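You operate a simulated robot arm through the tools that you are given. There is no shell and no other tool. Be economical: measure what you need, move in short steps, check, and stop when the job is done.

You are at the controls of a simulated two-armed robot. One attempt, no reset.

JOB
Carry the blue crate with both arms and set it on the worktop before the drying rack.

The check looks at the end state, three seconds after you hand in, the way a careful person would. Anything else that was tipped, shoved, dropped, spilled or broken makes it a failure.

ROBOT AND FRAMES
Two 7-joint arms with two-finger parallel grippers on one trunk, on a base that drives. Base frame: it is fixed to the floor where the robot stands at the start and does not move with it; the origin is under the middle of the robot, x ahead of it, y to its left, z up; the surface under the hand at the start is at about z = 850. Units: mm, degrees, N and s.
The left shoulder is at the start at [70, 134, 1176], the right one opposite. With the tool pointing down near the work surface each hand reaches from about 100 to 640 mm from the robot's upright axis, wherever it stands, measured 20 degrees to its own side. Places, roughly: worktop before the drying rack [-900, -1000, 800]. Payload 1.57 kg a hand.
Tool frame (each hand has its own): the origin (TCP) lies between the finger pads and is the grasp point; the fingertips stand 30 mm ahead of it; z points along the fingers, y is the line along which they close. The gripper opens to 80 mm. The fingers are 17 mm wide and 12 mm thick; the gripper's body (40 by 82 mm) begins 80 mm behind the TCP.
Orientation is told as [roll, pitch, yaw] about the base's x, y, z axes, in that order, counted from this pose: with the fingers straight down and closing along the base's y, the tool's x points along the base's -x, its y along +y and its z along -z.

CONTROLS
- The arms move only by the tool drive_tool. It takes "left_deltas", "right_deltas" or both (then of equal length, played together; a hand with none holds still); each is a list of rows, each a list of 7 numbers: the gripper command, from -1 (fully open) to 1 (shut), values between in proportion, then the shift along the tool's x, y, z in mm, then the turn, a rotation vector about the tool's x, y, z in degrees. In form: [[jaw, tx, ty, tz, ax, ay, az], ...]. A call has 1 to 10 rows; each row shifts and turns the commanded pose from where the row before left it, along the tool's axes as they then stand. Each row takes 0.2 s and may step no farther than 50 mm and 8.6 degrees from the row before; otherwise, or with a gripper value out of range, the whole call is refused. Where a pose cannot be reached the arm comes as near as it can. A force on the tool above 40 N (or 10 N above the force at the start of the call, whichever is more), or a blocked arm, ends the call early, and 0.2 s more pass. The fingers move at their own pace (about 153 mm/s each) and stop on an object; they squeeze with about 27 N. The grip force told is the motor's: it shows also when the fingers shut on nothing. Time passes only in rows, and 0.2 s behind the last, so rows that do not move let the fingers close. It gives the time, the measured TCP pose, the force on the tool (base axes), the opening and the grip force at its end, in the units of the frame above (readings bear some noise), with the torque about the TCP (base axes, N m) and any sound that the robot's microphone picked up, and new pictures: "pictures" is both (left out), scene, wrist or none (wrist: the cameras of the hands that moved).
- Cameras (640 x 400 px; columns grow to the right, rows downward): "scene" is now at [131.7, 15.7, 1393.7]; the picture's right is [0.19, -0.98, 0.00], its down [-0.67, -0.13, -0.73] and it looks along [0.72, 0.14, -0.68] (base axes); focal length 253 px, centre (320, 200). "left" rides on the left gripper at [72, 7, -122] in its tool frame; the picture's right is [-0.09, 1.00, 0.00], its down [-0.84, -0.08, -0.54] and it looks along [-0.54, -0.05, 0.84] (tool axes); focal length 238 px, centre (320, 200). "right" rides on the right gripper at [72, -7, -122] in its tool frame; the picture's right is [0.09, 1.00, 0.00], its down [-0.84, 0.08, -0.54] and it looks along [-0.54, 0.05, 0.84] (tool axes); focal length 238 px, centre (320, 200). There is no depth. A picture from a camera that has moved, and an enlarged one, comes with that camera's place and axes in the base frame and with its lens.
- move_column(by): slides the trunk up (or, below 0, down) by that many mm; the arms and the scene camera ride with it, the base frame stays. It gives what a move gives, with no picture.
- roll_base(legs): drives the robot by 1 to 6 legs, each [ahead, left, turn to the left] in mm, mm and degrees, along the robot's own axes; the way and the turn of a leg run together, so that a leg with both is an arc; at most 1500 mm and 180 degrees a leg. The arms and the cameras ride along, it lands a little off, and it stops where it bumps. It gives what a move gives, and a new picture of the scene camera.
- turn_head(pan, tilt): turns the head with the scene camera to pan (to the left, within 86 degrees either way) and tilt (down, from -29 to 69), counted from straight ahead of the robot. It gives what a move gives, and a new picture of the scene camera.
- close_up(camera, box): a new picture of the part [left, top, right, bottom] of that camera's present view, enlarged. No time passes.
- close_job(): hands the job in; it is judged then, once.

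Work in short steps. Places have to be worked out from the pictures, the camera data and where the tool is seen: move nearer, look again, correct. Check each grasp and each placing, and mend what went wrong. You have 120 turns and 260 pictures in all, those below and enlarged ones among them. Open the grippers and draw the arms clear of the work before you hand the job in, unless the task says otherwise; then end with one line.

The tools are called after "Call:" as a command line: name --argument value ..., lists and objects as JSON in quotes. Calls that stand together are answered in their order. drive_tool: Moves the arms, as the interface text tells. Its arguments: {"type":"object","properties":{"left_deltas":{"type":"array"},"right_deltas":{"type":"array"},"pictures":{"type":"string","enum":["both","scene","wrist","none"]}},"required":[]} The other tools are called the same way: move_column (by) slides the trunk up or down; roll_base (legs) drives the base; turn_head (pan, tilt) turns the head that bears the scene camera; close_up (camera, box) takes an enlarged picture of a part of a camera's view; close_job () hands the job in.

At the start:

```text
clock: 0.0
left_ee_pos: [386.5, 258.1, 1217.9]
left_tool_rot: [0.0, 0.1, 0.0]
left_contact_force: [-1.1, -0.4, 0.1]
left_ft_torque: [0.01, -0.01, 0.01]
left_finger_gap: 79.9
left_grip_force: 0.1
right_ee_pos: [441.0, -89.1, 1116.4]
right_tool_rot: [0.0, 0.0, 0.1]
right_contact_force: [0.0, 0.2, 0.4]
right_ft_torque: [0.04, -0.02, 0.02]
right_finger_gap: 79.7
right_grip_force: 0.2
trunk travel left (down, up): [-750.0, 190.0]
robot x, y, heading: [0.5, 0.2, -0.1]
head pan, tilt: [11.0, 42.8]
```

scene: 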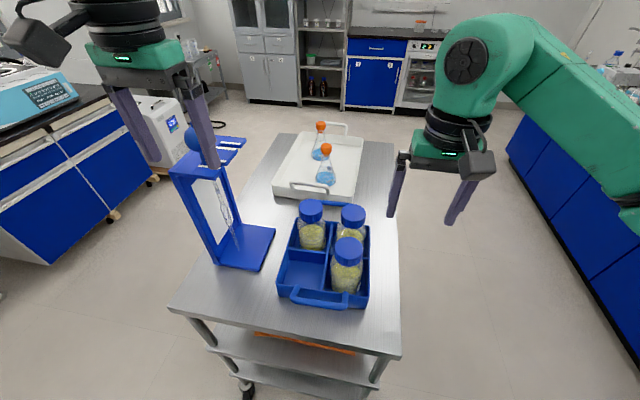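
right: 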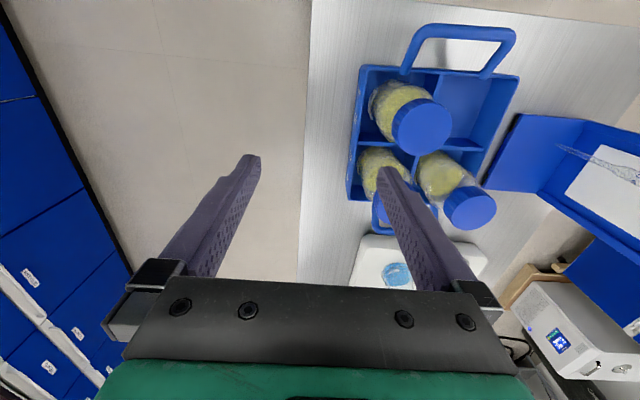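
left: 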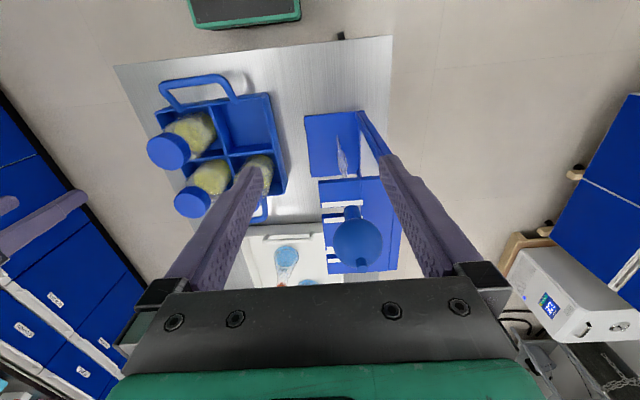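

I'll look closer at the crate and its handles before planning anything.

Call:
close_up --camera "scene" --box '[220, 170, 420, 330]'

Call:
close_up --camera "right" --box '[320, 10, 560, 270]'

Call:
close_up --camera "left" --box '[110, 40, 410, 290]'

```text
2.50 times, centred on (320, 250) of scene
camera zoom: at [131.7, 15.7, 1393.7], right [0.19, -0.98, 0.0], down [-0.67, -0.13, -0.73], along [0.72, 0.14, -0.68], focal length 633 px, centre (320, 75)
```

zoom: 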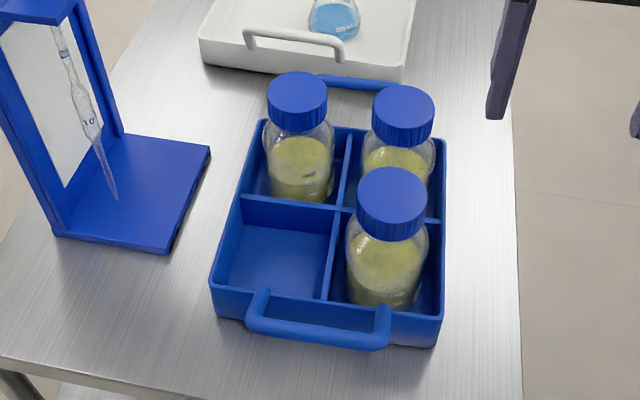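

```text
1.54 times, centred on (440, 140) of right
camera zoom: at [369.4, -94.1, 1239.1], right [-0.09, 1.0, 0.0], down [0.84, 0.08, 0.54], along [0.54, 0.05, -0.84], focal length 367 px, centre (135, 292)
```

zoom: 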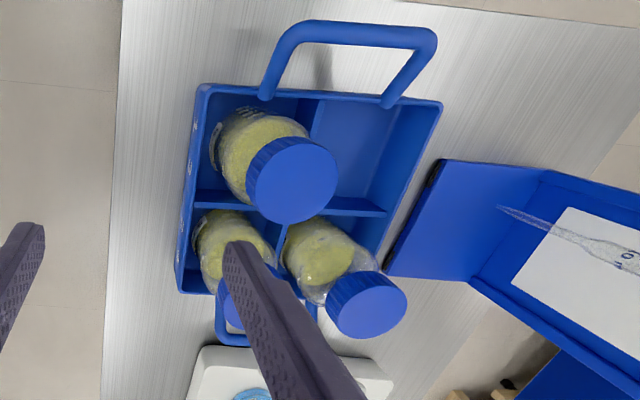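

```text
1.60 times, centred on (260, 165) of left
camera zoom: at [315.7, 265.1, 1339.5], right [0.09, 1.0, 0.0], down [0.84, -0.08, 0.54], along [0.54, -0.05, -0.84], focal length 381 px, centre (416, 256)
```

zoom: 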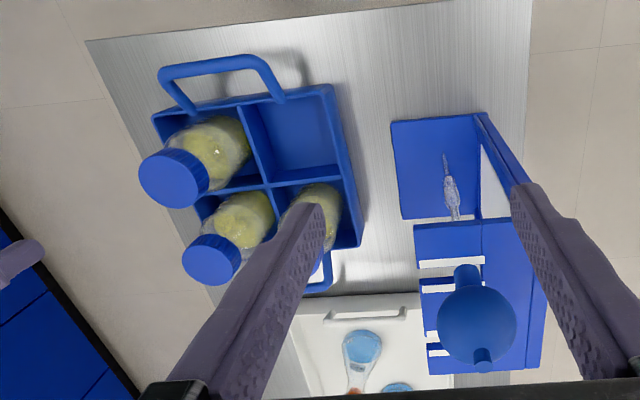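

The crate's bars are at about (342, 59, 932) and (~610, 62, 932), with the rim at z≈904. It would be easiest to hold them from the cart's right side, with one bar by each hand. I'll look around to the right and back before driving.

Call:
turn_head --pan -86 --tilt 25

Call:
turn_head --pan -40 --tilt 30

```text
clock: 1.7
left_ee_pos: [387.1, 258.0, 1217.9]
left_tool_rot: [-0.1, 0.0, 0.0]
left_contact_force: [0.5, -0.7, -0.3]
left_ft_torque: [-0.03, -0.01, -0.01]
left_finger_gap: 80.1
left_grip_force: 0.0
right_ee_pos: [440.5, -88.0, 1116.9]
right_tool_rot: [-0.1, 0.0, -0.1]
right_contact_force: [0.3, 0.1, 0.4]
right_ft_torque: [0.0, 0.0, 0.0]
right_finger_gap: 80.4
right_grip_force: 0.0
trunk travel left (down, up): [-750.0, 190.0]
robot x, y, heading: [1.9, 2.2, -0.2]
head pan, tilt: [-85.9, 25.0]
camera scene: at [56.7, -92.1, 1421.0], right [-1.0, -0.07, 0.0], down [-0.03, 0.42, -0.91], along [0.06, -0.9, -0.42], focal length 253 px, centre (320, 200)
```

scene: 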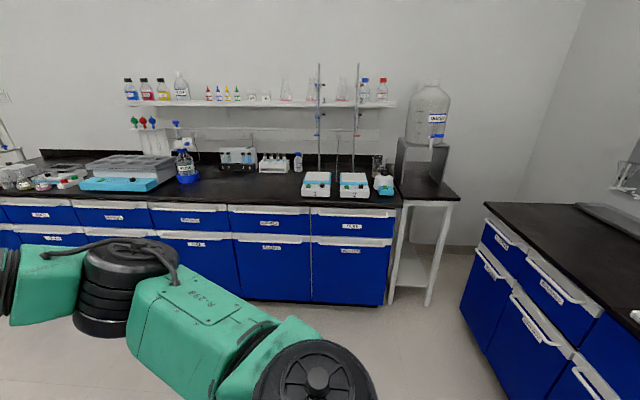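

```text
clock: 2.9
left_ee_pos: [387.3, 258.3, 1218.1]
left_tool_rot: [0.0, 0.0, -0.1]
left_contact_force: [-0.3, 0.4, 0.4]
left_ft_torque: [0.02, 0.01, 0.02]
left_finger_gap: 79.9
left_grip_force: 0.1
right_ee_pos: [440.5, -88.2, 1115.1]
right_tool_rot: [0.0, 0.0, 0.0]
right_contact_force: [-0.5, -0.4, 0.0]
right_ft_torque: [-0.02, 0.03, -0.03]
right_finger_gap: 80.0
right_grip_force: 0.1
trunk travel left (down, up): [-750.0, 190.0]
robot x, y, heading: [0.4, -0.4, -0.2]
head pan, tilt: [-40.0, 30.0]
camera scene: at [119.3, -58.4, 1413.1], right [-0.64, -0.77, 0.0], down [-0.38, 0.32, -0.87], along [0.66, -0.56, -0.5], focal length 253 px, centre (320, 200)
```

scene: 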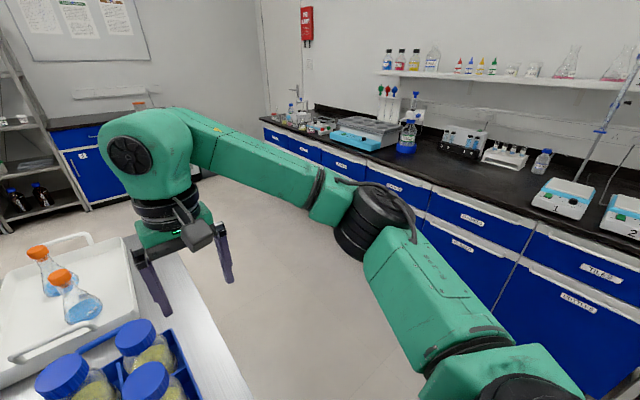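

The drop bench is on the back wall, with its front edge at about x=-760. I'll back off, strafe right, turn left in the open aisle and come abreast of the crate.

Call:
roll_base --legs '[[-200, 0, 0], [0, -700, 0], [200, 0, 0], [0, 0, 90], [0, -475, 0]]'

Call:
turn_head --pan 0 --tilt 40

```text
clock: 15.3
left_ee_pos: [220.5, -313.9, 1218.4]
left_tool_rot: [-0.2, -0.1, 88.8]
left_contact_force: [-0.3, 0.3, 0.3]
left_ft_torque: [0.01, -0.02, 0.01]
left_finger_gap: 80.2
left_grip_force: 0.0
right_ee_pos: [569.0, -266.8, 1116.5]
right_tool_rot: [-0.1, 0.0, 88.8]
right_contact_force: [0.6, -0.5, -0.1]
right_ft_torque: [-0.02, -0.03, 0.01]
right_finger_gap: 80.0
right_grip_force: 0.0
trunk travel left (down, up): [-750.0, 190.0]
robot x, y, heading: [469.5, -704.0, 88.8]
head pan, tilt: [-40.0, 30.0]
camera scene: at [532.2, -588.0, 1413.1], right [0.75, -0.66, 0.0], down [-0.33, -0.38, -0.87], along [0.57, 0.65, -0.5], focal length 253 px, centre (320, 200)
```

scene: 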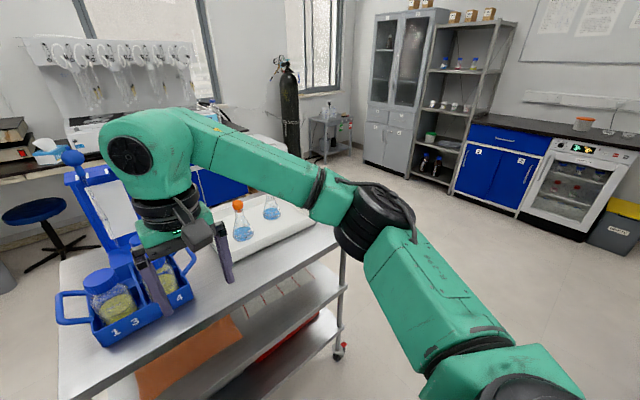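

```text
clock: 16.3
left_ee_pos: [222.4, -314.7, 1217.3]
left_tool_rot: [0.0, -0.1, 88.9]
left_contact_force: [0.0, 0.0, 0.2]
left_ft_torque: [0.02, -0.03, 0.02]
left_finger_gap: 79.9
left_grip_force: 0.1
right_ee_pos: [568.7, -267.5, 1117.2]
right_tool_rot: [-0.1, 0.0, 88.8]
right_contact_force: [-0.4, -0.7, 0.5]
right_ft_torque: [0.0, 0.03, 0.02]
right_finger_gap: 80.2
right_grip_force: 0.0
trunk travel left (down, up): [-750.0, 190.0]
robot x, y, heading: [473.2, -707.4, 88.6]
head pan, tilt: [0.0, 40.0]
camera scene: at [475.5, -571.0, 1397.7], right [1.0, -0.02, 0.0], down [-0.01, -0.64, -0.77], along [0.02, 0.77, -0.64], focal length 253 px, centre (320, 200)
```

scene: 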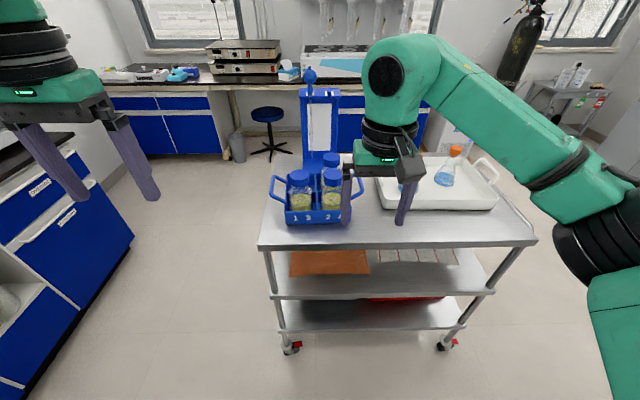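

The way is clear and the crate is straight ahead. I'll drive forward so the bars are about 450 mm ahead. The hands stay above the bottle tops (z≈1009).

Call:
roll_base --legs '[[300, 0, 1.4]]'

Call:
turn_head --pan 0 --tilt 52

```text
clock: 18.4
left_ee_pos: [216.2, -23.7, 1218.7]
left_tool_rot: [0.0, -0.2, 90.2]
left_contact_force: [0.4, 0.1, -0.6]
left_ft_torque: [0.02, 0.0, 0.03]
left_finger_gap: 80.2
left_grip_force: 0.0
right_ee_pos: [562.7, 32.7, 1117.8]
right_tool_rot: [0.1, -0.1, 90.2]
right_contact_force: [-0.9, -0.9, -0.1]
right_ft_torque: [0.02, 0.01, 0.0]
right_finger_gap: 79.9
right_grip_force: 0.0
trunk travel left (down, up): [-750.0, 190.0]
robot x, y, heading: [474.9, -406.8, 90.3]
head pan, tilt: [0.0, 40.0]
camera scene: at [475.0, -274.3, 1397.9], right [1.0, 0.0, 0.0], down [0.0, -0.64, -0.77], along [0.0, 0.77, -0.64], focal length 253 px, centre (320, 200)
```

scene: 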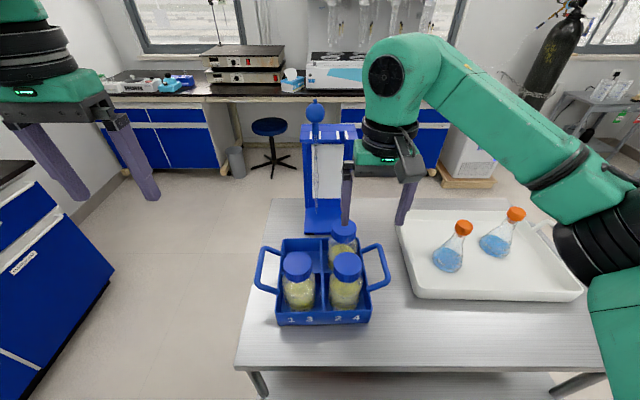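

```text
clock: 19.1
left_ee_pos: [216.0, -22.3, 1217.1]
left_tool_rot: [-0.1, -0.1, 90.2]
left_contact_force: [-0.2, 0.4, -0.3]
left_ft_torque: [-0.02, 0.0, 0.03]
left_finger_gap: 80.2
left_grip_force: 0.1
right_ee_pos: [562.1, 35.0, 1117.4]
right_tool_rot: [0.0, -0.1, 90.1]
right_contact_force: [0.3, -0.2, -1.3]
right_ft_torque: [0.01, -0.01, -0.04]
right_finger_gap: 79.9
right_grip_force: 0.1
trunk travel left (down, up): [-750.0, 190.0]
robot x, y, heading: [472.2, -410.1, 90.4]
head pan, tilt: [0.0, 52.0]
camera scene: at [475.1, -281.6, 1380.9], right [1.0, 0.0, 0.0], down [0.0, -0.79, -0.62], along [0.0, 0.62, -0.79], focal length 253 px, centre (320, 200)
```

scene: 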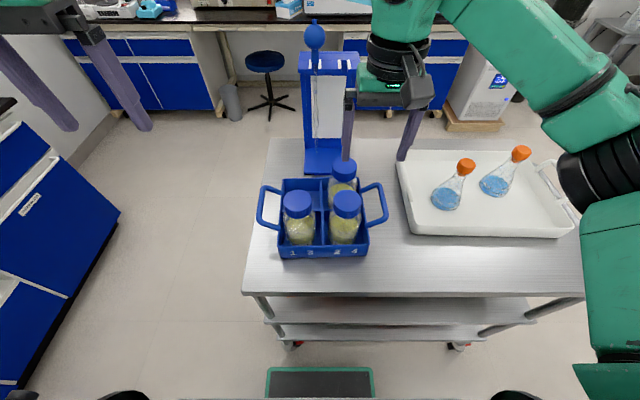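

Next I'll zoom in on both bars to measure them from here.

Call:
close_up --camera "scene" --box '[240, 140, 400, 270]'

Call:
close_up --camera "right" --box '[0, 0, 640, 400]'

```text
3.08 times, centred on (320, 205) of scene
camera zoom: at [475.1, -281.6, 1380.9], right [1.0, 0.0, 0.0], down [0.0, -0.79, -0.62], along [0.0, 0.62, -0.79], focal length 779 px, centre (320, 185)
```

zoom: 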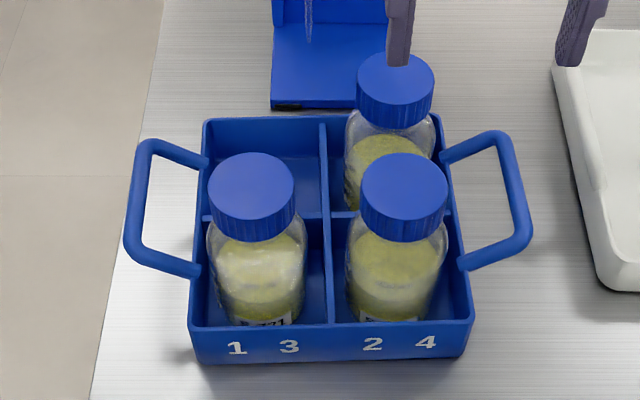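

```text
1.00 times, centred on (320, 200) of right (not enlarged: the box is as wide or as high as the picture)
camera zoom: at [569.7, -37.2, 1238.9], right [-1.0, -0.1, 0.0], down [-0.08, 0.84, 0.54], along [-0.05, 0.54, -0.84], focal length 238 px, centre (320, 200)
```

zoom: 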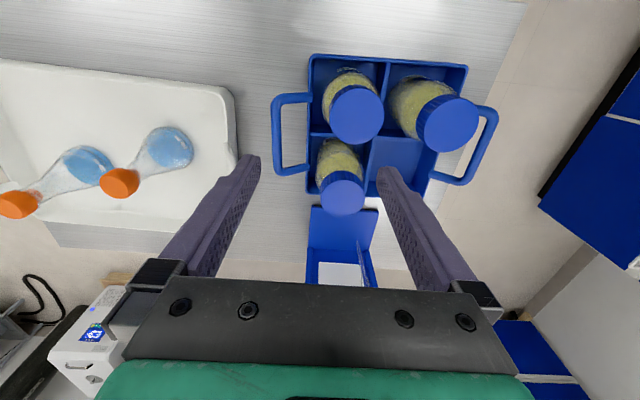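

The measured bars are left (345, 58, 932) and right (613, 65, 932), with the crate yawed about +1.6°. I'll bring both hands above them to z≈1000 with the jaws narrowed to about 34 mm, then check on the wrist cameras.

Call:
drive_tool --left_deltas '[[0.15, -20, -32.2, 0, 0, 0, -0.35], [0.15, -20, -32.2, 0, 0, 0, -0.35], [0.15, -20, -32.2, 0, 0, 0, -0.35], [0.15, -20, -32.2, 0, 0, 0, -0.35], [0.15, 0, 0, 43.4, 0, 0, 0], [0.15, 0, 0, 43.4, 0, 0, 0], [0.15, 0, 0, 43.4, 0, 0, 0], [0.15, 0, 0, 43.4, 0, 0, 0], [0.15, 0, 0, 43.4, 0, 0, 0], [0.15, 0, 0, 0, 0, 0, 0]]' --right_deltas '[[0.15, -7.5, -12.75, 0, 0, 0, -0.35], [0.15, -7.5, -12.75, 0, 0, 0, -0.35], [0.15, -7.5, -12.75, 0, 0, 0, -0.35], [0.15, -7.5, -12.75, 0, 0, 0, -0.35], [0.15, 0, 0, 23.5, 0, 0, 0], [0.15, 0, 0, 23.5, 0, 0, 0], [0.15, 0, 0, 23.5, 0, 0, 0], [0.15, 0, 0, 23.5, 0, 0, 0], [0.15, 0, 0, 23.5, 0, 0, 0], [0.15, 0, 0, 0, 0, 0, 0]]' --pictures "both"

```text
clock: 21.3
left_ee_pos: [338.6, 55.7, 995.7]
left_tool_rot: [0.0, 0.1, 91.5]
left_contact_force: [0.1, 0.4, -0.4]
left_ft_torque: [-0.01, -0.01, 0.0]
left_finger_gap: 34.2
left_grip_force: 0.1
left hand out of reach, approached as far as the arm can: row 4
right_ee_pos: [613.6, 64.6, 999.6]
right_tool_rot: [0.1, 0.0, 91.5]
right_contact_force: [0.3, 0.6, 0.3]
right_ft_torque: [0.0, 0.01, 0.0]
right_finger_gap: 34.1
right_grip_force: 0.1
trunk travel left (down, up): [-750.0, 190.0]
robot x, y, heading: [475.5, -405.5, 90.4]
head pan, tilt: [0.0, 52.0]
camera scene: at [475.0, -282.5, 1380.9], right [1.0, 0.0, 0.0], down [0.0, -0.79, -0.62], along [0.0, 0.62, -0.79], focal length 253 px, centre (320, 200)
camera right: at [621.9, -5.6, 1120.9], right [-0.99, -0.12, 0.0], down [-0.1, 0.83, 0.54], along [-0.07, 0.54, -0.84], focal length 238 px, centre (320, 200)
camera left: at [336.5, -17.3, 1118.2], right [-1.0, 0.06, 0.0], down [0.05, 0.84, 0.54], along [0.04, 0.54, -0.84], focal length 238 px, centre (320, 200)
```

scene: 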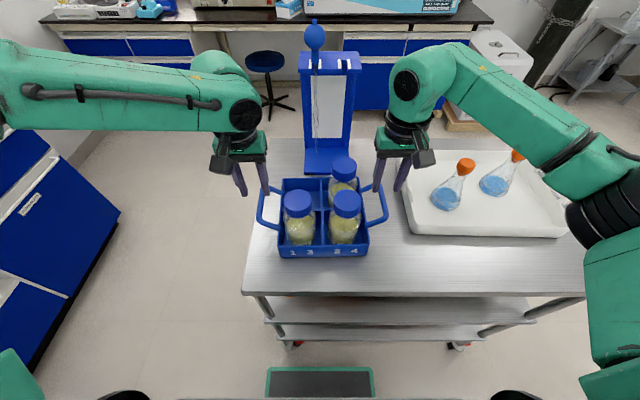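
right: 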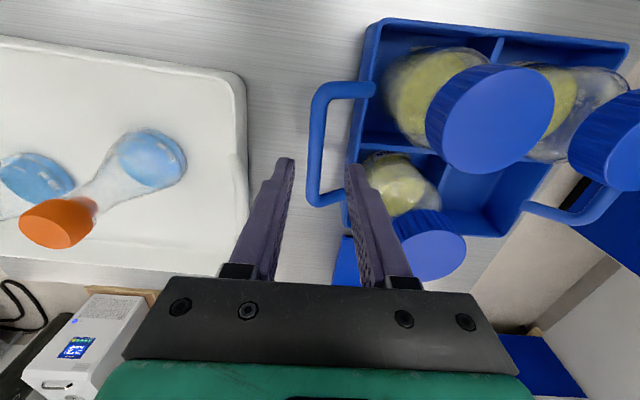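
left: 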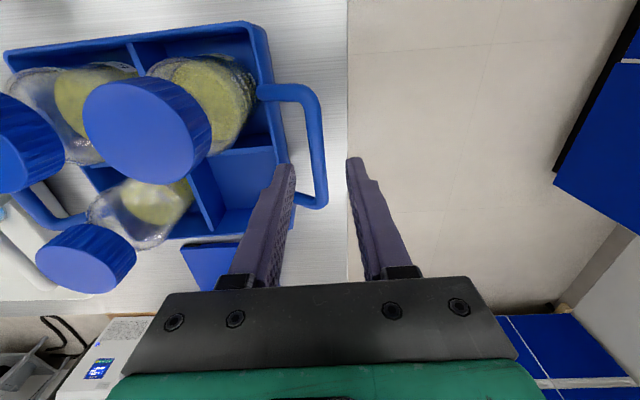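

Both bars sit between the fingers; the left hand needs about +5 mm in x. I'll lower both to bar height with the jaws still open.

Call:
drive_tool --left_deltas '[[0.15, 0, -5.5, 0, 0, 0, 0], [0.15, 0, 0, 22, 0, 0, 0], [0.15, 0, 0, 22, 0, 0, 0], [0.15, 0, 0, 20, 0, 0, 0], [0.15, 0, 0, 0, 0, 0, 0]]' --right_deltas '[[0.15, 0, -1, 0, 0, 0, 0], [0.15, 0, 0, 22, 0, 0, 0], [0.15, 0, 0, 22, 0, 0, 0], [0.15, 0, 0, 24, 0, 0, 0], [0.15, 0, 0, 0, 0, 0, 0]]' --pictures "both"

Call:
close_up --camera "scene" --box '[220, 120, 420, 270]'

```text
clock: 22.5
left_ee_pos: [345.2, 55.7, 934.1]
left_tool_rot: [0.0, 0.1, 91.6]
left_contact_force: [0.3, -0.4, -0.5]
left_ft_torque: [0.01, 0.02, -0.01]
left_finger_gap: 34.0
left_grip_force: 0.0
right_ee_pos: [612.8, 64.3, 929.9]
right_tool_rot: [0.0, 0.1, 91.6]
right_contact_force: [0.3, -0.7, -0.8]
right_ft_torque: [-0.03, 0.0, -0.01]
right_finger_gap: 34.1
right_grip_force: 0.1
trunk travel left (down, up): [-750.0, 190.0]
robot x, y, heading: [476.8, -410.0, 90.1]
head pan, tilt: [0.0, 52.0]
camera scene: at [475.1, -282.6, 1380.9], right [1.0, 0.0, 0.0], down [0.0, -0.79, -0.62], along [0.0, 0.62, -0.79], focal length 253 px, centre (320, 200)
camera right: at [622.0, -7.2, 1052.7], right [-0.99, -0.12, 0.0], down [-0.1, 0.83, 0.54], along [-0.07, 0.54, -0.84], focal length 238 px, centre (320, 200)
camera left: at [342.0, -17.3, 1055.1], right [-1.0, 0.06, 0.0], down [0.05, 0.84, 0.54], along [0.04, 0.54, -0.84], focal length 238 px, centre (320, 200)
```

scene: 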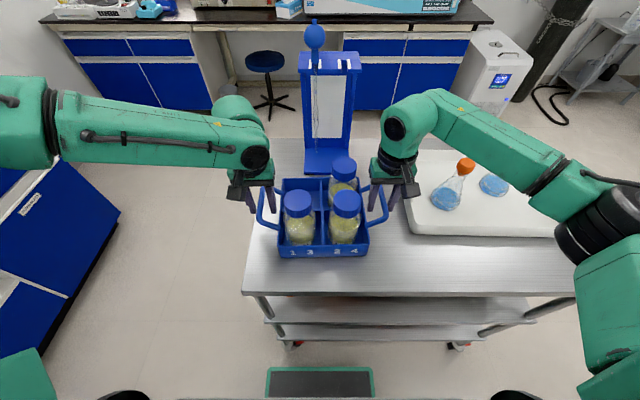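
right: 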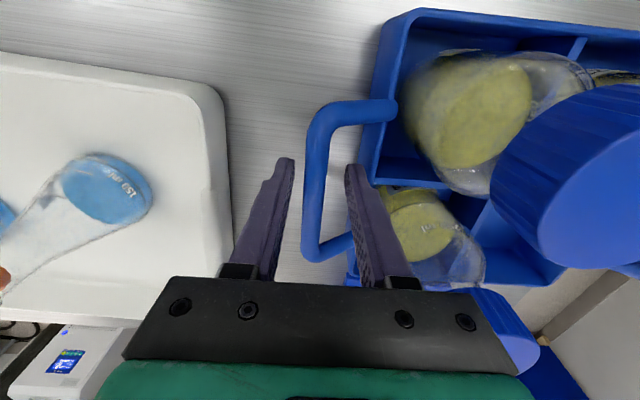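
left: 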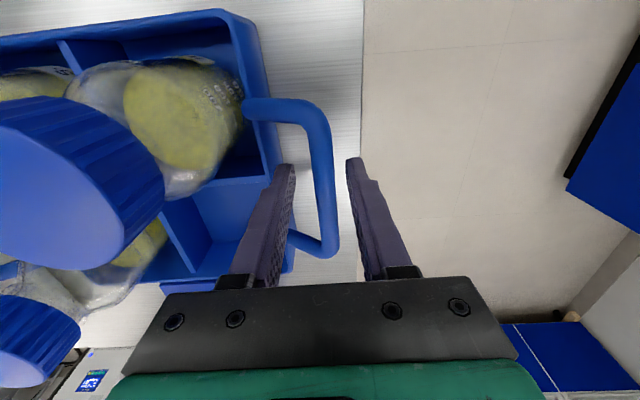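

```text
2.67 times, centred on (320, 195) of scene
camera zoom: at [475.1, -282.6, 1380.9], right [1.0, 0.0, 0.0], down [0.0, -0.79, -0.62], along [0.0, 0.62, -0.79], focal length 675 px, centre (320, 213)
```

zoom: 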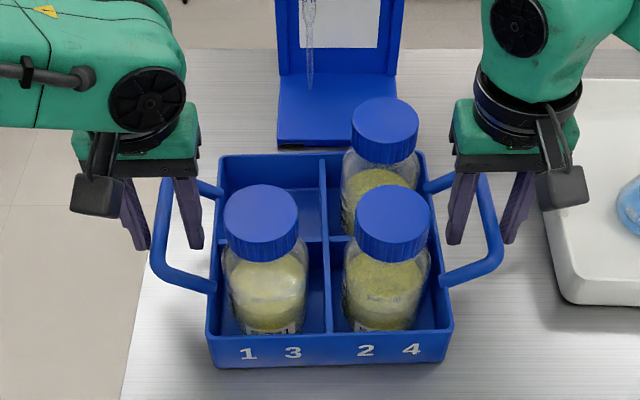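

The bars are between the pads at the right height. I'll shift both hands 6 mm toward the heavier near side, then close.

Call:
drive_tool --left_deltas '[[0.15, 6, 0, 1, 0, 0, 0], [0.15, 0, 0, 0, 0, 0, 0], [0.5, 0, 0, 0, 0, 0, 0], [1, 0, 0, 0, 0, 0, 0], [1, 0, 0, 0, 0, 0, 0], [1, 0, 0, 0, 0, 0, 0]]' --right_deltas '[[0.15, 6, 0, -1, 0, 0, 0], [0.15, 0, 0, 0, 0, 0, 0], [0.5, 0, 0, 0, 0, 0, 0], [1, 0, 0, 0, 0, 0, 0], [1, 0, 0, 0, 0, 0, 0], [1, 0, 0, 0, 0, 0, 0]]' --pictures "wrist"

```text
clock: 23.9
left_ee_pos: [343.9, 48.0, 931.6]
left_tool_rot: [0.3, 0.0, 91.8]
left_contact_force: [-30.9, 3.0, -0.4]
left_ft_torque: [0.2, 0.04, 0.28]
left_finger_gap: 12.4
left_grip_force: 27.0
right_ee_pos: [616.0, 58.1, 930.6]
right_tool_rot: [-0.3, 0.0, 91.3]
right_contact_force: [32.7, -1.3, 4.5]
right_ft_torque: [-0.06, -0.07, 0.34]
right_finger_gap: 12.4
right_grip_force: 27.4
trunk travel left (down, up): [-750.0, 190.0]
robot x, y, heading: [475.2, -408.5, 90.4]
head pan, tilt: [0.0, 52.0]
camera right: at [624.0, -13.0, 1053.8], right [-0.99, -0.12, 0.0], down [-0.1, 0.83, 0.54], along [-0.06, 0.54, -0.84], focal length 238 px, centre (320, 200)
camera left: at [341.0, -23.1, 1054.5], right [-1.0, 0.06, 0.01], down [0.05, 0.84, 0.54], along [0.03, 0.54, -0.84], focal length 238 px, centre (320, 200)
```

right: 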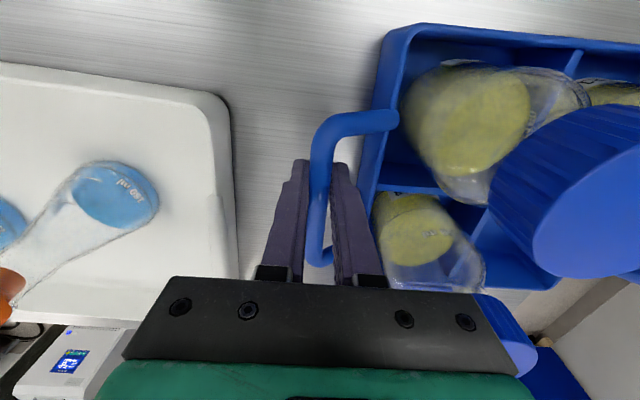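
left: 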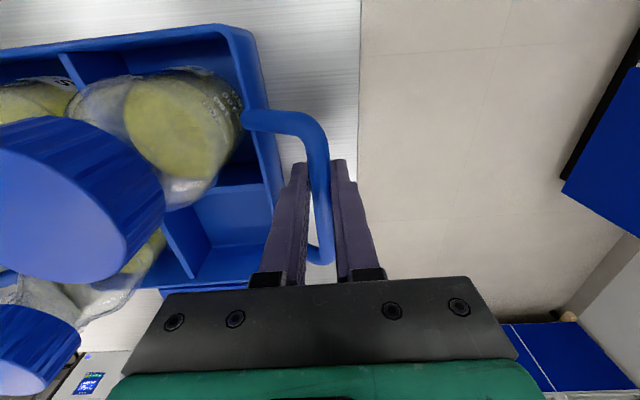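

Both bars are held (12.4 mm, 27 N), but the hands squeeze inward at about 31 N against the crate. I'll relieve that by moving each hand slightly outward.

Call:
drive_tool --left_deltas '[[1, 0, 1.5, 0, 0, 0, 0], [1, 0, 0, 0, 0, 0, 0]]' --right_deltas '[[1, 0, -1.5, 0, 0, 0, 0], [1, 0, 0, 0, 0, 0, 0]]' --pictures "none"

```text
clock: 24.5
left_ee_pos: [342.4, 49.4, 932.6]
left_tool_rot: [0.1, 0.0, 91.7]
left_contact_force: [-24.1, 2.6, 1.0]
left_ft_torque: [-0.12, 0.05, 0.29]
left_finger_gap: 12.6
left_grip_force: 27.0
right_ee_pos: [614.9, 59.9, 931.5]
right_tool_rot: [0.0, 0.0, 91.6]
right_contact_force: [25.5, -0.5, 2.6]
right_ft_torque: [-0.11, -0.02, 0.31]
right_finger_gap: 12.8
right_grip_force: 27.0
trunk travel left (down, up): [-750.0, 190.0]
robot x, y, heading: [477.6, -407.2, 90.3]
head pan, tilt: [0.0, 52.0]
```

That helped (31 → 25 N), so I'll continue outward.

Call:
drive_tool --left_deltas '[[1, 0, 2.5, 0, 0, 0, 0], [1, 0, 2, 0, 0, 0, 0], [1, 0, 0, 0, 0, 0, 0]]' --right_deltas '[[1, 0, -2.5, 0, 0, 0, 0], [1, 0, -2, 0, 0, 0, 0], [1, 0, 0, 0, 0, 0, 0]]' --pictures "none"

```text
clock: 25.3
left_ee_pos: [342.7, 48.7, 932.5]
left_tool_rot: [-0.5, 0.0, 91.5]
left_contact_force: [29.9, 1.9, -0.1]
left_ft_torque: [-0.51, -0.12, 0.32]
left_finger_gap: 12.4
left_grip_force: 26.4
right_ee_pos: [615.4, 58.8, 932.2]
right_tool_rot: [0.7, 0.0, 92.1]
right_contact_force: [-30.4, -2.6, -4.7]
right_ft_torque: [-0.04, -0.02, 0.19]
right_finger_gap: 12.4
right_grip_force: 26.9
trunk travel left (down, up): [-750.0, 190.0]
robot x, y, heading: [473.7, -407.2, 90.3]
head pan, tilt: [0.0, 52.0]
```

I overshot, so I'll come back about 2.3 mm each.

Call:
drive_tool --left_deltas '[[1, 0, -2.3, 0, 0, 0, 0], [1, 0, 0, 0, 0, 0, 0]]' --right_deltas '[[1, 0, 2.3, 0, 0, 0, 0], [1, 0, 0, 0, 0, 0, 0]]' --pictures "none"

```text
clock: 25.9
left_ee_pos: [343.6, 50.3, 933.4]
left_tool_rot: [-0.3, -0.1, 91.7]
left_contact_force: [30.1, 2.2, -0.1]
left_ft_torque: [-0.35, -0.05, 0.31]
left_finger_gap: 12.5
left_grip_force: 27.2
right_ee_pos: [615.5, 59.0, 931.8]
right_tool_rot: [0.3, 0.1, 91.8]
right_contact_force: [-32.7, -2.9, -3.4]
right_ft_torque: [0.41, 0.02, 0.28]
right_finger_gap: 12.5
right_grip_force: 27.0
trunk travel left (down, up): [-750.0, 190.0]
robot x, y, heading: [476.3, -410.7, 90.0]
head pan, tilt: [0.0, 52.0]
```

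Call:
drive_tool --left_deltas '[[1, 0, -1.3, 0, 0, 0, 0], [1, 0, 0, 0, 0, 0, 0]]' --right_deltas '[[1, 0, 1.3, 0, 0, 0, 0], [1, 0, 0, 0, 0, 0, 0]]' --pictures "none"

```text
clock: 26.5
left_ee_pos: [343.3, 50.4, 932.7]
left_tool_rot: [-0.1, -0.2, 91.6]
left_contact_force: [25.6, 0.5, 0.2]
left_ft_torque: [0.22, -0.03, 0.22]
left_finger_gap: 12.4
left_grip_force: 27.0
right_ee_pos: [615.2, 58.6, 931.3]
right_tool_rot: [0.1, 0.0, 91.5]
right_contact_force: [-26.3, -2.3, -5.1]
right_ft_torque: [0.18, 0.04, 0.21]
right_finger_gap: 12.4
right_grip_force: 27.3
trunk travel left (down, up): [-750.0, 190.0]
robot x, y, heading: [475.5, -405.3, 90.0]
head pan, tilt: [0.0, 52.0]
```

Call:
drive_tool --left_deltas '[[1, 0, -0.6, 0, 0, 0, 0], [1, 0, 0, 0, 0, 0, 0]]' --right_deltas '[[1, 0, 0.6, 0, 0, 0, 0], [1, 0, 0, 0, 0, 0, 0]]' --pictures "none"

```text
clock: 27.1
left_ee_pos: [342.9, 51.2, 931.9]
left_tool_rot: [-0.2, -0.1, 91.6]
left_contact_force: [19.4, 0.6, 0.8]
left_ft_torque: [0.56, -0.01, 0.28]
left_finger_gap: 12.4
left_grip_force: 26.8
right_ee_pos: [615.7, 58.7, 931.8]
right_tool_rot: [0.0, 0.0, 91.7]
right_contact_force: [-19.7, -2.7, -4.9]
right_ft_torque: [-0.02, 0.07, 0.23]
right_finger_gap: 12.1
right_grip_force: 27.2
trunk travel left (down, up): [-750.0, 190.0]
robot x, y, heading: [479.7, -407.7, 90.0]
head pan, tilt: [0.0, 52.0]
```

Call:
drive_tool --left_deltas '[[1, 0, -1.2, 0, 0, 0, 0], [1, 0, 0, 0, 0, 0, 0]]' --right_deltas '[[1, 0, 1.2, 0, 0, 0, 0], [1, 0, 0, 0, 0, 0, 0]]' --pictures "none"

```text
clock: 27.7
left_ee_pos: [343.0, 50.1, 932.9]
left_tool_rot: [0.1, 0.0, 91.8]
left_contact_force: [5.4, 4.5, 0.0]
left_ft_torque: [0.56, 0.01, 0.29]
left_finger_gap: 12.3
left_grip_force: 27.1
right_ee_pos: [615.9, 58.9, 930.7]
right_tool_rot: [-0.1, 0.0, 91.5]
right_contact_force: [-5.4, -3.1, -0.5]
right_ft_torque: [-0.1, -0.03, 0.31]
right_finger_gap: 12.2
right_grip_force: 27.3
trunk travel left (down, up): [-750.0, 190.0]
robot x, y, heading: [476.4, -409.7, 90.1]
head pan, tilt: [0.0, 52.0]
```

The internal load is down to about 5 N. I'll lift with the trunk so both hands rise evenly: a small test lift first.

Call:
move_column --by 30

Call:
close_up --camera "scene" --box '[220, 120, 420, 270]'

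```text
clock: 28.5
left_ee_pos: [343.2, 51.1, 961.9]
left_tool_rot: [0.1, 0.3, 91.7]
left_contact_force: [-4.8, 2.3, -6.7]
left_ft_torque: [0.19, 0.03, 0.29]
left_finger_gap: 12.4
left_grip_force: 26.1
right_ee_pos: [615.0, 58.8, 960.7]
right_tool_rot: [0.0, 0.1, 91.5]
right_contact_force: [5.7, -1.7, -8.1]
right_ft_torque: [-0.15, 0.0, 0.36]
right_finger_gap: 12.3
right_grip_force: 27.2
trunk travel left (down, up): [-780.0, 160.0]
robot x, y, heading: [471.4, -404.3, 90.3]
head pan, tilt: [0.0, 52.0]
```

```text
2.67 times, centred on (320, 195) of scene
camera zoom: at [475.2, -279.6, 1410.6], right [1.0, 0.0, 0.0], down [0.0, -0.79, -0.61], along [0.0, 0.61, -0.79], focal length 675 px, centre (320, 213)
```

zoom: 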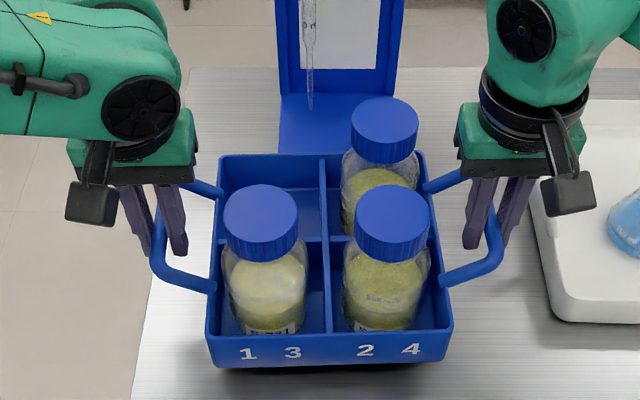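

The crate is up and level, with about 7 N per hand. I'll raise it a bit more and back away from the cart.

Call:
move_column --by 50

Call:
roll_base --legs '[[-400, 0, 0]]'

```text
clock: 29.4
left_ee_pos: [342.6, 50.1, 1011.8]
left_tool_rot: [0.2, 0.2, 91.7]
left_contact_force: [-15.6, 1.6, -6.8]
left_ft_torque: [-0.15, 0.04, 0.28]
left_finger_gap: 12.6
left_grip_force: 27.2
right_ee_pos: [615.1, 60.8, 1010.7]
right_tool_rot: [-0.1, 0.2, 91.5]
right_contact_force: [16.1, -2.5, -7.8]
right_ft_torque: [0.17, 0.03, 0.32]
right_finger_gap: 12.2
right_grip_force: 26.5
trunk travel left (down, up): [-830.0, 110.0]
robot x, y, heading: [475.2, -412.5, 90.4]
head pan, tilt: [0.0, 52.0]
```

```text
clock: 31.9
left_ee_pos: [343.5, -345.5, 1011.2]
left_tool_rot: [0.2, 0.3, 91.7]
left_contact_force: [-26.6, 1.1, -6.4]
left_ft_torque: [0.11, 0.04, 0.32]
left_finger_gap: 12.6
left_grip_force: 26.7
right_ee_pos: [617.4, -336.8, 1010.3]
right_tool_rot: [-0.1, 0.2, 91.6]
right_contact_force: [25.6, -1.7, -8.9]
right_ft_torque: [-0.08, 0.0, 0.34]
right_finger_gap: 12.5
right_grip_force: 26.9
trunk travel left (down, up): [-830.0, 110.0]
robot x, y, heading: [477.1, -799.3, 90.4]
head pan, tilt: [0.0, 52.0]
camera scene: at [476.5, -674.3, 1460.4], right [1.0, 0.0, 0.0], down [0.0, -0.79, -0.61], along [0.0, 0.61, -0.79], focal length 253 px, centre (320, 200)
```

scene: 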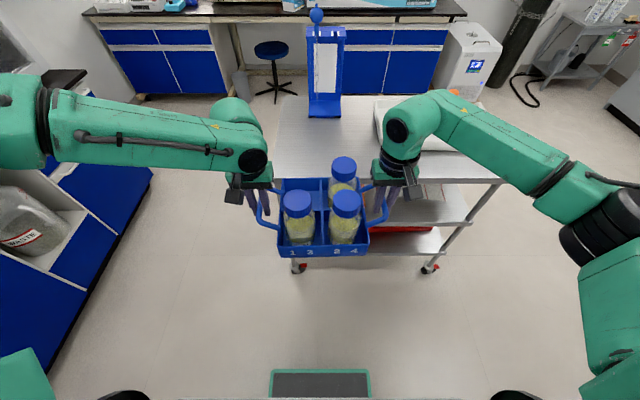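

The inward load crept up to 26 N, so I'll relieve it slightly. Then I'll turn left to face the drop bench.

Call:
drive_tool --left_deltas '[[1, 0, 0.9, 0, 0, 0, 0], [1, 0, 0, 0, 0, 0, 0]]' --right_deltas '[[1, 0, -0.9, 0, 0, 0, 0], [1, 0, 0, 0, 0, 0, 0]]' --pictures "none"

Call:
roll_base --legs '[[0, 0, 45], [0, 0, 45]]'

Call:
turn_head --pan 0 --tilt 25

```text
clock: 32.5
left_ee_pos: [343.3, -345.9, 1010.9]
left_tool_rot: [0.1, 0.1, 91.6]
left_contact_force: [10.3, 2.4, -6.6]
left_ft_torque: [-0.16, -0.06, 0.28]
left_finger_gap: 12.6
left_grip_force: 26.8
right_ee_pos: [616.8, -338.3, 1009.7]
right_tool_rot: [0.0, 0.3, 91.7]
right_contact_force: [-9.7, -0.9, -9.2]
right_ft_torque: [0.13, 0.02, 0.26]
right_finger_gap: 12.3
right_grip_force: 27.0
trunk travel left (down, up): [-830.0, 110.0]
robot x, y, heading: [475.6, -802.8, 90.3]
head pan, tilt: [0.0, 52.0]
```

```text
clock: 37.0
left_ee_pos: [16.1, -930.9, 1012.2]
left_tool_rot: [0.1, 0.1, -178.9]
left_contact_force: [-2.6, 25.3, -6.7]
left_ft_torque: [0.06, 0.0, 0.27]
left_finger_gap: 12.4
left_grip_force: 26.9
right_ee_pos: [11.4, -657.8, 1011.1]
right_tool_rot: [0.1, 0.1, -179.1]
right_contact_force: [2.1, -25.5, -7.6]
right_ft_torque: [-0.03, 0.0, 0.27]
right_finger_gap: 12.8
right_grip_force: 27.2
trunk travel left (down, up): [-830.0, 110.0]
robot x, y, heading: [475.4, -803.5, 179.6]
head pan, tilt: [0.0, 52.0]
camera scene: at [348.6, -802.6, 1460.6], right [0.01, 1.0, 0.0], down [0.79, -0.01, -0.61], along [-0.61, 0.01, -0.79], focal length 253 px, centre (320, 200)
```

scene: 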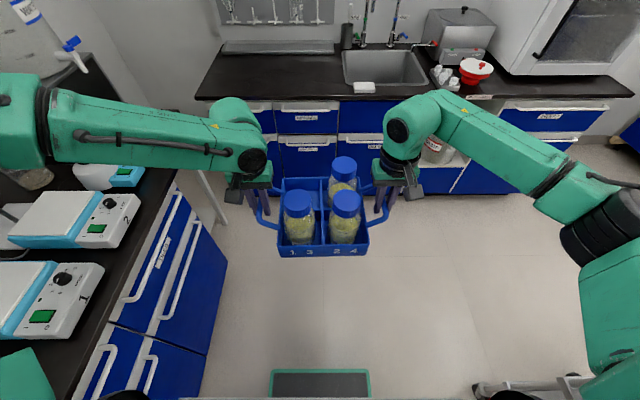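

```text
clock: 37.9
left_ee_pos: [15.8, -931.0, 1011.1]
left_tool_rot: [0.0, 0.1, -179.0]
left_contact_force: [-1.8, 3.0, -6.3]
left_ft_torque: [0.0, 0.03, 0.22]
left_finger_gap: 12.2
left_grip_force: 27.2
right_ee_pos: [10.7, -657.6, 1012.0]
right_tool_rot: [-0.1, 0.2, -179.0]
right_contact_force: [2.1, -3.1, -8.1]
right_ft_torque: [-0.03, -0.05, 0.25]
right_finger_gap: 12.5
right_grip_force: 27.2
trunk travel left (down, up): [-830.0, 110.0]
robot x, y, heading: [477.1, -805.3, 179.5]
head pan, tilt: [0.0, 25.0]
camera scene: at [331.6, -803.1, 1500.6], right [0.01, 1.0, 0.0], down [0.43, 0.0, -0.91], along [-0.91, 0.01, -0.43], focal length 253 px, centre (320, 200)
```

scene: 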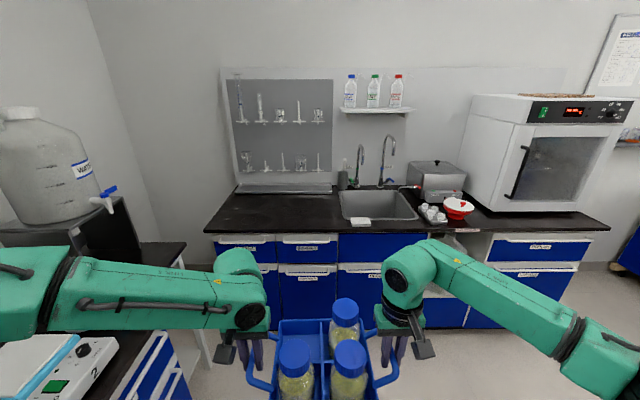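

The bench layout is clear: the rack's drip tray is at x≈-1230 and the bench front edge at x≈-787. The free worktop is about y -1380…-700. I'm worried about the left elbow passing the carboy on its stand, so I'll look left.

Call:
turn_head --pan 60 --tilt 30

Call:
turn_head --pan 30 --tilt 25

```text
clock: 39.2
left_ee_pos: [17.0, -931.6, 1011.4]
left_tool_rot: [0.0, 0.0, -179.0]
left_contact_force: [-1.8, 3.1, -7.2]
left_ft_torque: [-0.01, 0.08, 0.23]
left_finger_gap: 12.2
left_grip_force: 27.0
right_ee_pos: [11.7, -659.2, 1010.5]
right_tool_rot: [-0.1, 0.2, -179.2]
right_contact_force: [2.6, -4.7, -8.6]
right_ft_torque: [-0.03, -0.1, 0.27]
right_finger_gap: 12.4
right_grip_force: 26.5
trunk travel left (down, up): [-830.0, 110.0]
robot x, y, heading: [477.2, -798.5, 179.2]
head pan, tilt: [60.0, 30.0]
camera scene: at [377.7, -881.7, 1492.9], right [-0.86, 0.51, 0.0], down [0.26, 0.43, -0.87], along [-0.44, -0.75, -0.5], focal length 253 px, centre (320, 200)
```

scene: 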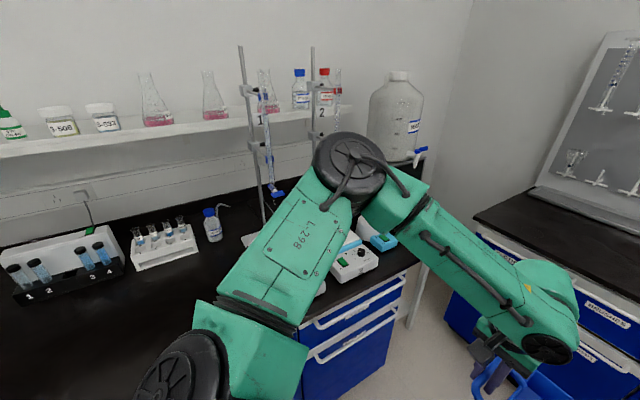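

```text
clock: 40.1
left_ee_pos: [17.9, -931.6, 1011.2]
left_tool_rot: [0.0, 0.1, -179.1]
left_contact_force: [-1.8, 4.4, -7.6]
left_ft_torque: [0.01, -0.01, 0.22]
left_finger_gap: 12.3
left_grip_force: 26.9
right_ee_pos: [11.6, -659.5, 1010.6]
right_tool_rot: [0.0, 0.1, -179.1]
right_contact_force: [1.3, -4.8, -7.9]
right_ft_torque: [0.01, 0.05, 0.24]
right_finger_gap: 12.4
right_grip_force: 27.9
trunk travel left (down, up): [-830.0, 110.0]
robot x, y, heading: [475.3, -803.3, 179.4]
head pan, tilt: [30.0, 25.0]
camera scene: at [343.6, -849.3, 1500.7], right [-0.49, 0.87, 0.0], down [0.37, 0.21, -0.91], along [-0.79, -0.45, -0.42], focal length 253 px, centre (320, 200)
```

scene: 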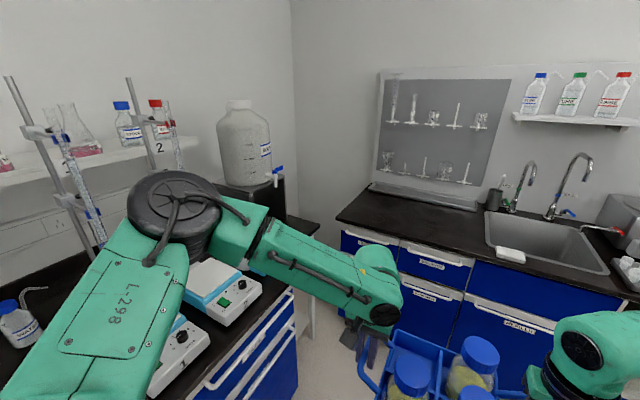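

The elbow's outer edge is about 400 mm to the side of the axis (z≈1380), and the carboy's spigot is at about y=-1560. A robot line at y≈-950 is therefore clear. I'll drive partway and look.

Call:
turn_head --pan 0 --tilt 40

Call:
roll_base --legs '[[300, 150, 0.6], [350, 0, 0]]'

```text
clock: 41.1
left_ee_pos: [16.8, -931.0, 1012.7]
left_tool_rot: [0.0, 0.1, -179.0]
left_contact_force: [-1.8, 5.0, -7.4]
left_ft_torque: [0.02, -0.01, 0.27]
left_finger_gap: 12.4
left_grip_force: 27.6
right_ee_pos: [11.2, -657.1, 1011.1]
right_tool_rot: [-0.1, 0.2, -179.1]
right_contact_force: [1.8, -4.8, -8.7]
right_ft_torque: [0.0, 0.0, 0.27]
right_finger_gap: 12.2
right_grip_force: 27.7
trunk travel left (down, up): [-830.0, 110.0]
robot x, y, heading: [477.4, -804.0, 179.6]
head pan, tilt: [0.0, 40.0]
camera scene: at [338.7, -803.2, 1477.4], right [0.01, 1.0, 0.0], down [0.64, -0.01, -0.76], along [-0.76, 0.01, -0.64], focal length 253 px, centre (320, 200)
```

scene: 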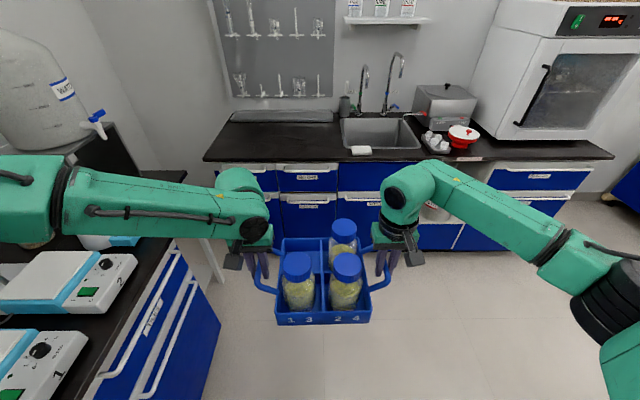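

```text
clock: 45.1
left_ee_pos: [-623.7, -1094.7, 1012.1]
left_tool_rot: [0.0, 0.0, -178.0]
left_contact_force: [-2.1, 7.4, -7.0]
left_ft_torque: [0.04, 0.03, 0.21]
left_finger_gap: 12.7
left_grip_force: 26.3
right_ee_pos: [-633.3, -821.9, 1010.6]
right_tool_rot: [-0.1, 0.2, -178.0]
right_contact_force: [2.4, -6.5, -7.7]
right_ft_torque: [0.01, -0.02, 0.24]
right_finger_gap: 12.4
right_grip_force: 27.0
trunk travel left (down, up): [-830.0, 110.0]
robot x, y, heading: [-163.6, -960.0, -179.3]
head pan, tilt: [0.0, 40.0]
camera scene: at [-302.8, -960.3, 1477.7], right [-0.01, 1.0, 0.0], down [0.64, 0.01, -0.77], along [-0.77, -0.01, -0.64], focal length 253 px, centre (320, 200)
```

scene: 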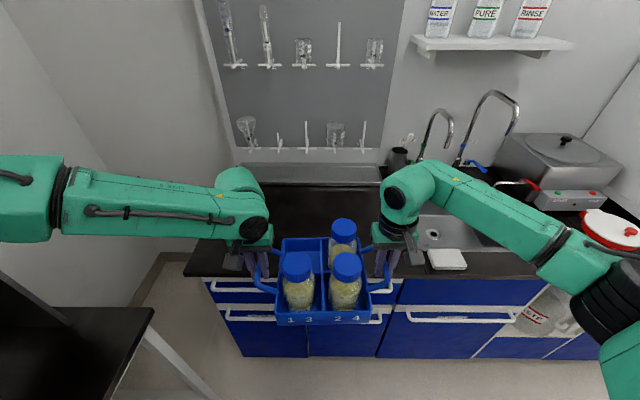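

I have clear sight of the worktop: front edge x≈-766, drip tray front x≈-1207, sink from y≈-650. I'll drive the last 310 mm and square up by 2°. The crate's bottom is still well above the surface.

Call:
roll_base --legs '[[310, 0, -2]]'

Call:
turn_head --pan 0 --tilt 52

```text
clock: 47.2
left_ee_pos: [-936.1, -1075.8, 1011.9]
left_tool_rot: [-0.1, 0.0, 179.9]
left_contact_force: [-1.2, 1.9, -7.2]
left_ft_torque: [0.01, 0.11, 0.24]
left_finger_gap: 12.5
left_grip_force: 26.7
right_ee_pos: [-936.0, -801.7, 1011.9]
right_tool_rot: [0.1, 0.2, 180.0]
right_contact_force: [2.6, -2.2, -8.0]
right_ft_torque: [0.02, -0.06, 0.24]
right_finger_gap: 12.4
right_grip_force: 27.0
trunk travel left (down, up): [-830.0, 110.0]
robot x, y, heading: [-473.9, -955.0, 178.7]
head pan, tilt: [0.0, 40.0]
camera scene: at [-611.5, -952.9, 1477.7], right [0.03, 1.0, 0.0], down [0.64, -0.02, -0.77], along [-0.77, 0.02, -0.64], focal length 253 px, centre (320, 200)
```

scene: 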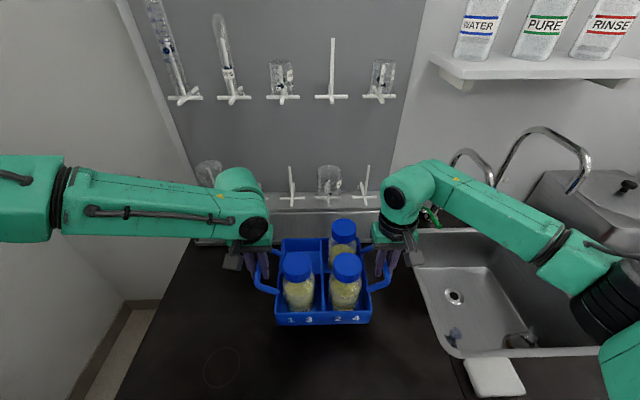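

```text
clock: 48.0
left_ee_pos: [-937.9, -1074.4, 1011.3]
left_tool_rot: [-0.1, 0.1, 180.0]
left_contact_force: [-2.0, 1.4, -5.5]
left_ft_torque: [-0.04, 0.0, 0.2]
left_finger_gap: 12.0
left_grip_force: 26.8
right_ee_pos: [-937.8, -803.0, 1010.7]
right_tool_rot: [-0.1, 0.4, 180.0]
right_contact_force: [1.3, -1.4, -7.7]
right_ft_torque: [0.02, 0.06, 0.24]
right_finger_gap: 12.2
right_grip_force: 27.4
trunk travel left (down, up): [-830.0, 110.0]
robot x, y, heading: [-474.8, -953.7, 178.5]
head pan, tilt: [0.0, 52.0]
camera scene: at [-604.5, -953.0, 1460.6], right [0.03, 1.0, 0.0], down [0.79, -0.02, -0.61], along [-0.61, 0.02, -0.79], focal length 253 px, centre (320, 200)
```

scene: 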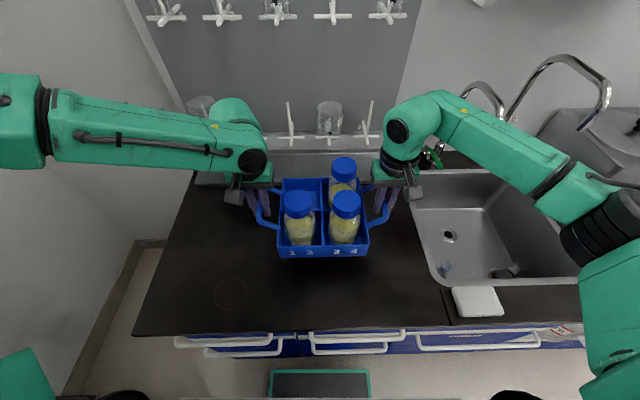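

The crate is over open worktop between the rack and the bench edge, clear of the sink. Touchdown is expected at TCP z≈882, so I'll lower 105 first.

Call:
move_column --by -105

Call:
close_up --camera "scene" --box '[160, 100, 480, 340]'

```text
clock: 49.3
left_ee_pos: [-931.0, -1074.6, 910.4]
left_tool_rot: [-0.1, -0.3, 179.9]
left_contact_force: [0.4, -3.1, 19.4]
left_ft_torque: [0.04, -0.13, 0.11]
left_finger_gap: 12.3
left_grip_force: 27.2
right_ee_pos: [-931.7, -802.6, 909.8]
right_tool_rot: [0.0, -0.2, 179.8]
right_contact_force: [1.2, 5.5, 19.9]
right_ft_torque: [-0.12, -0.21, 0.14]
right_finger_gap: 12.6
right_grip_force: 27.3
trunk travel left (down, up): [-725.0, 215.0]
robot x, y, heading: [-473.7, -956.7, 178.5]
head pan, tilt: [0.0, 52.0]
```

```text
1.67 times, centred on (320, 220) of scene
camera zoom: at [-594.5, -953.1, 1356.6], right [0.03, 1.0, 0.0], down [0.78, -0.02, -0.62], along [-0.62, 0.02, -0.78], focal length 422 px, centre (320, 167)
```

zoom: 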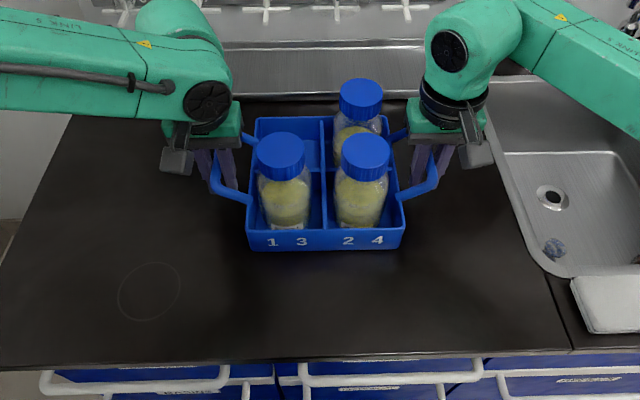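

It already touched down: the surface is higher than the rough figure, with about 20 N upward per hand. I'll ease the trunk up a touch to take off the press.

Call:
move_column --by 3

```text
clock: 49.9
left_ee_pos: [-932.7, -1076.4, 909.4]
left_tool_rot: [0.0, 0.0, 179.9]
left_contact_force: [-1.3, 0.2, -3.2]
left_ft_torque: [-0.04, -0.4, 0.11]
left_finger_gap: 12.6
left_grip_force: 26.6
right_ee_pos: [-932.8, -803.1, 909.8]
right_tool_rot: [0.1, 0.2, -180.0]
right_contact_force: [3.5, 0.1, 1.8]
right_ft_torque: [0.08, -0.59, 0.21]
right_finger_gap: 12.3
right_grip_force: 26.5
trunk travel left (down, up): [-728.0, 212.0]
robot x, y, heading: [-471.3, -954.1, 178.4]
head pan, tilt: [0.0, 52.0]
```

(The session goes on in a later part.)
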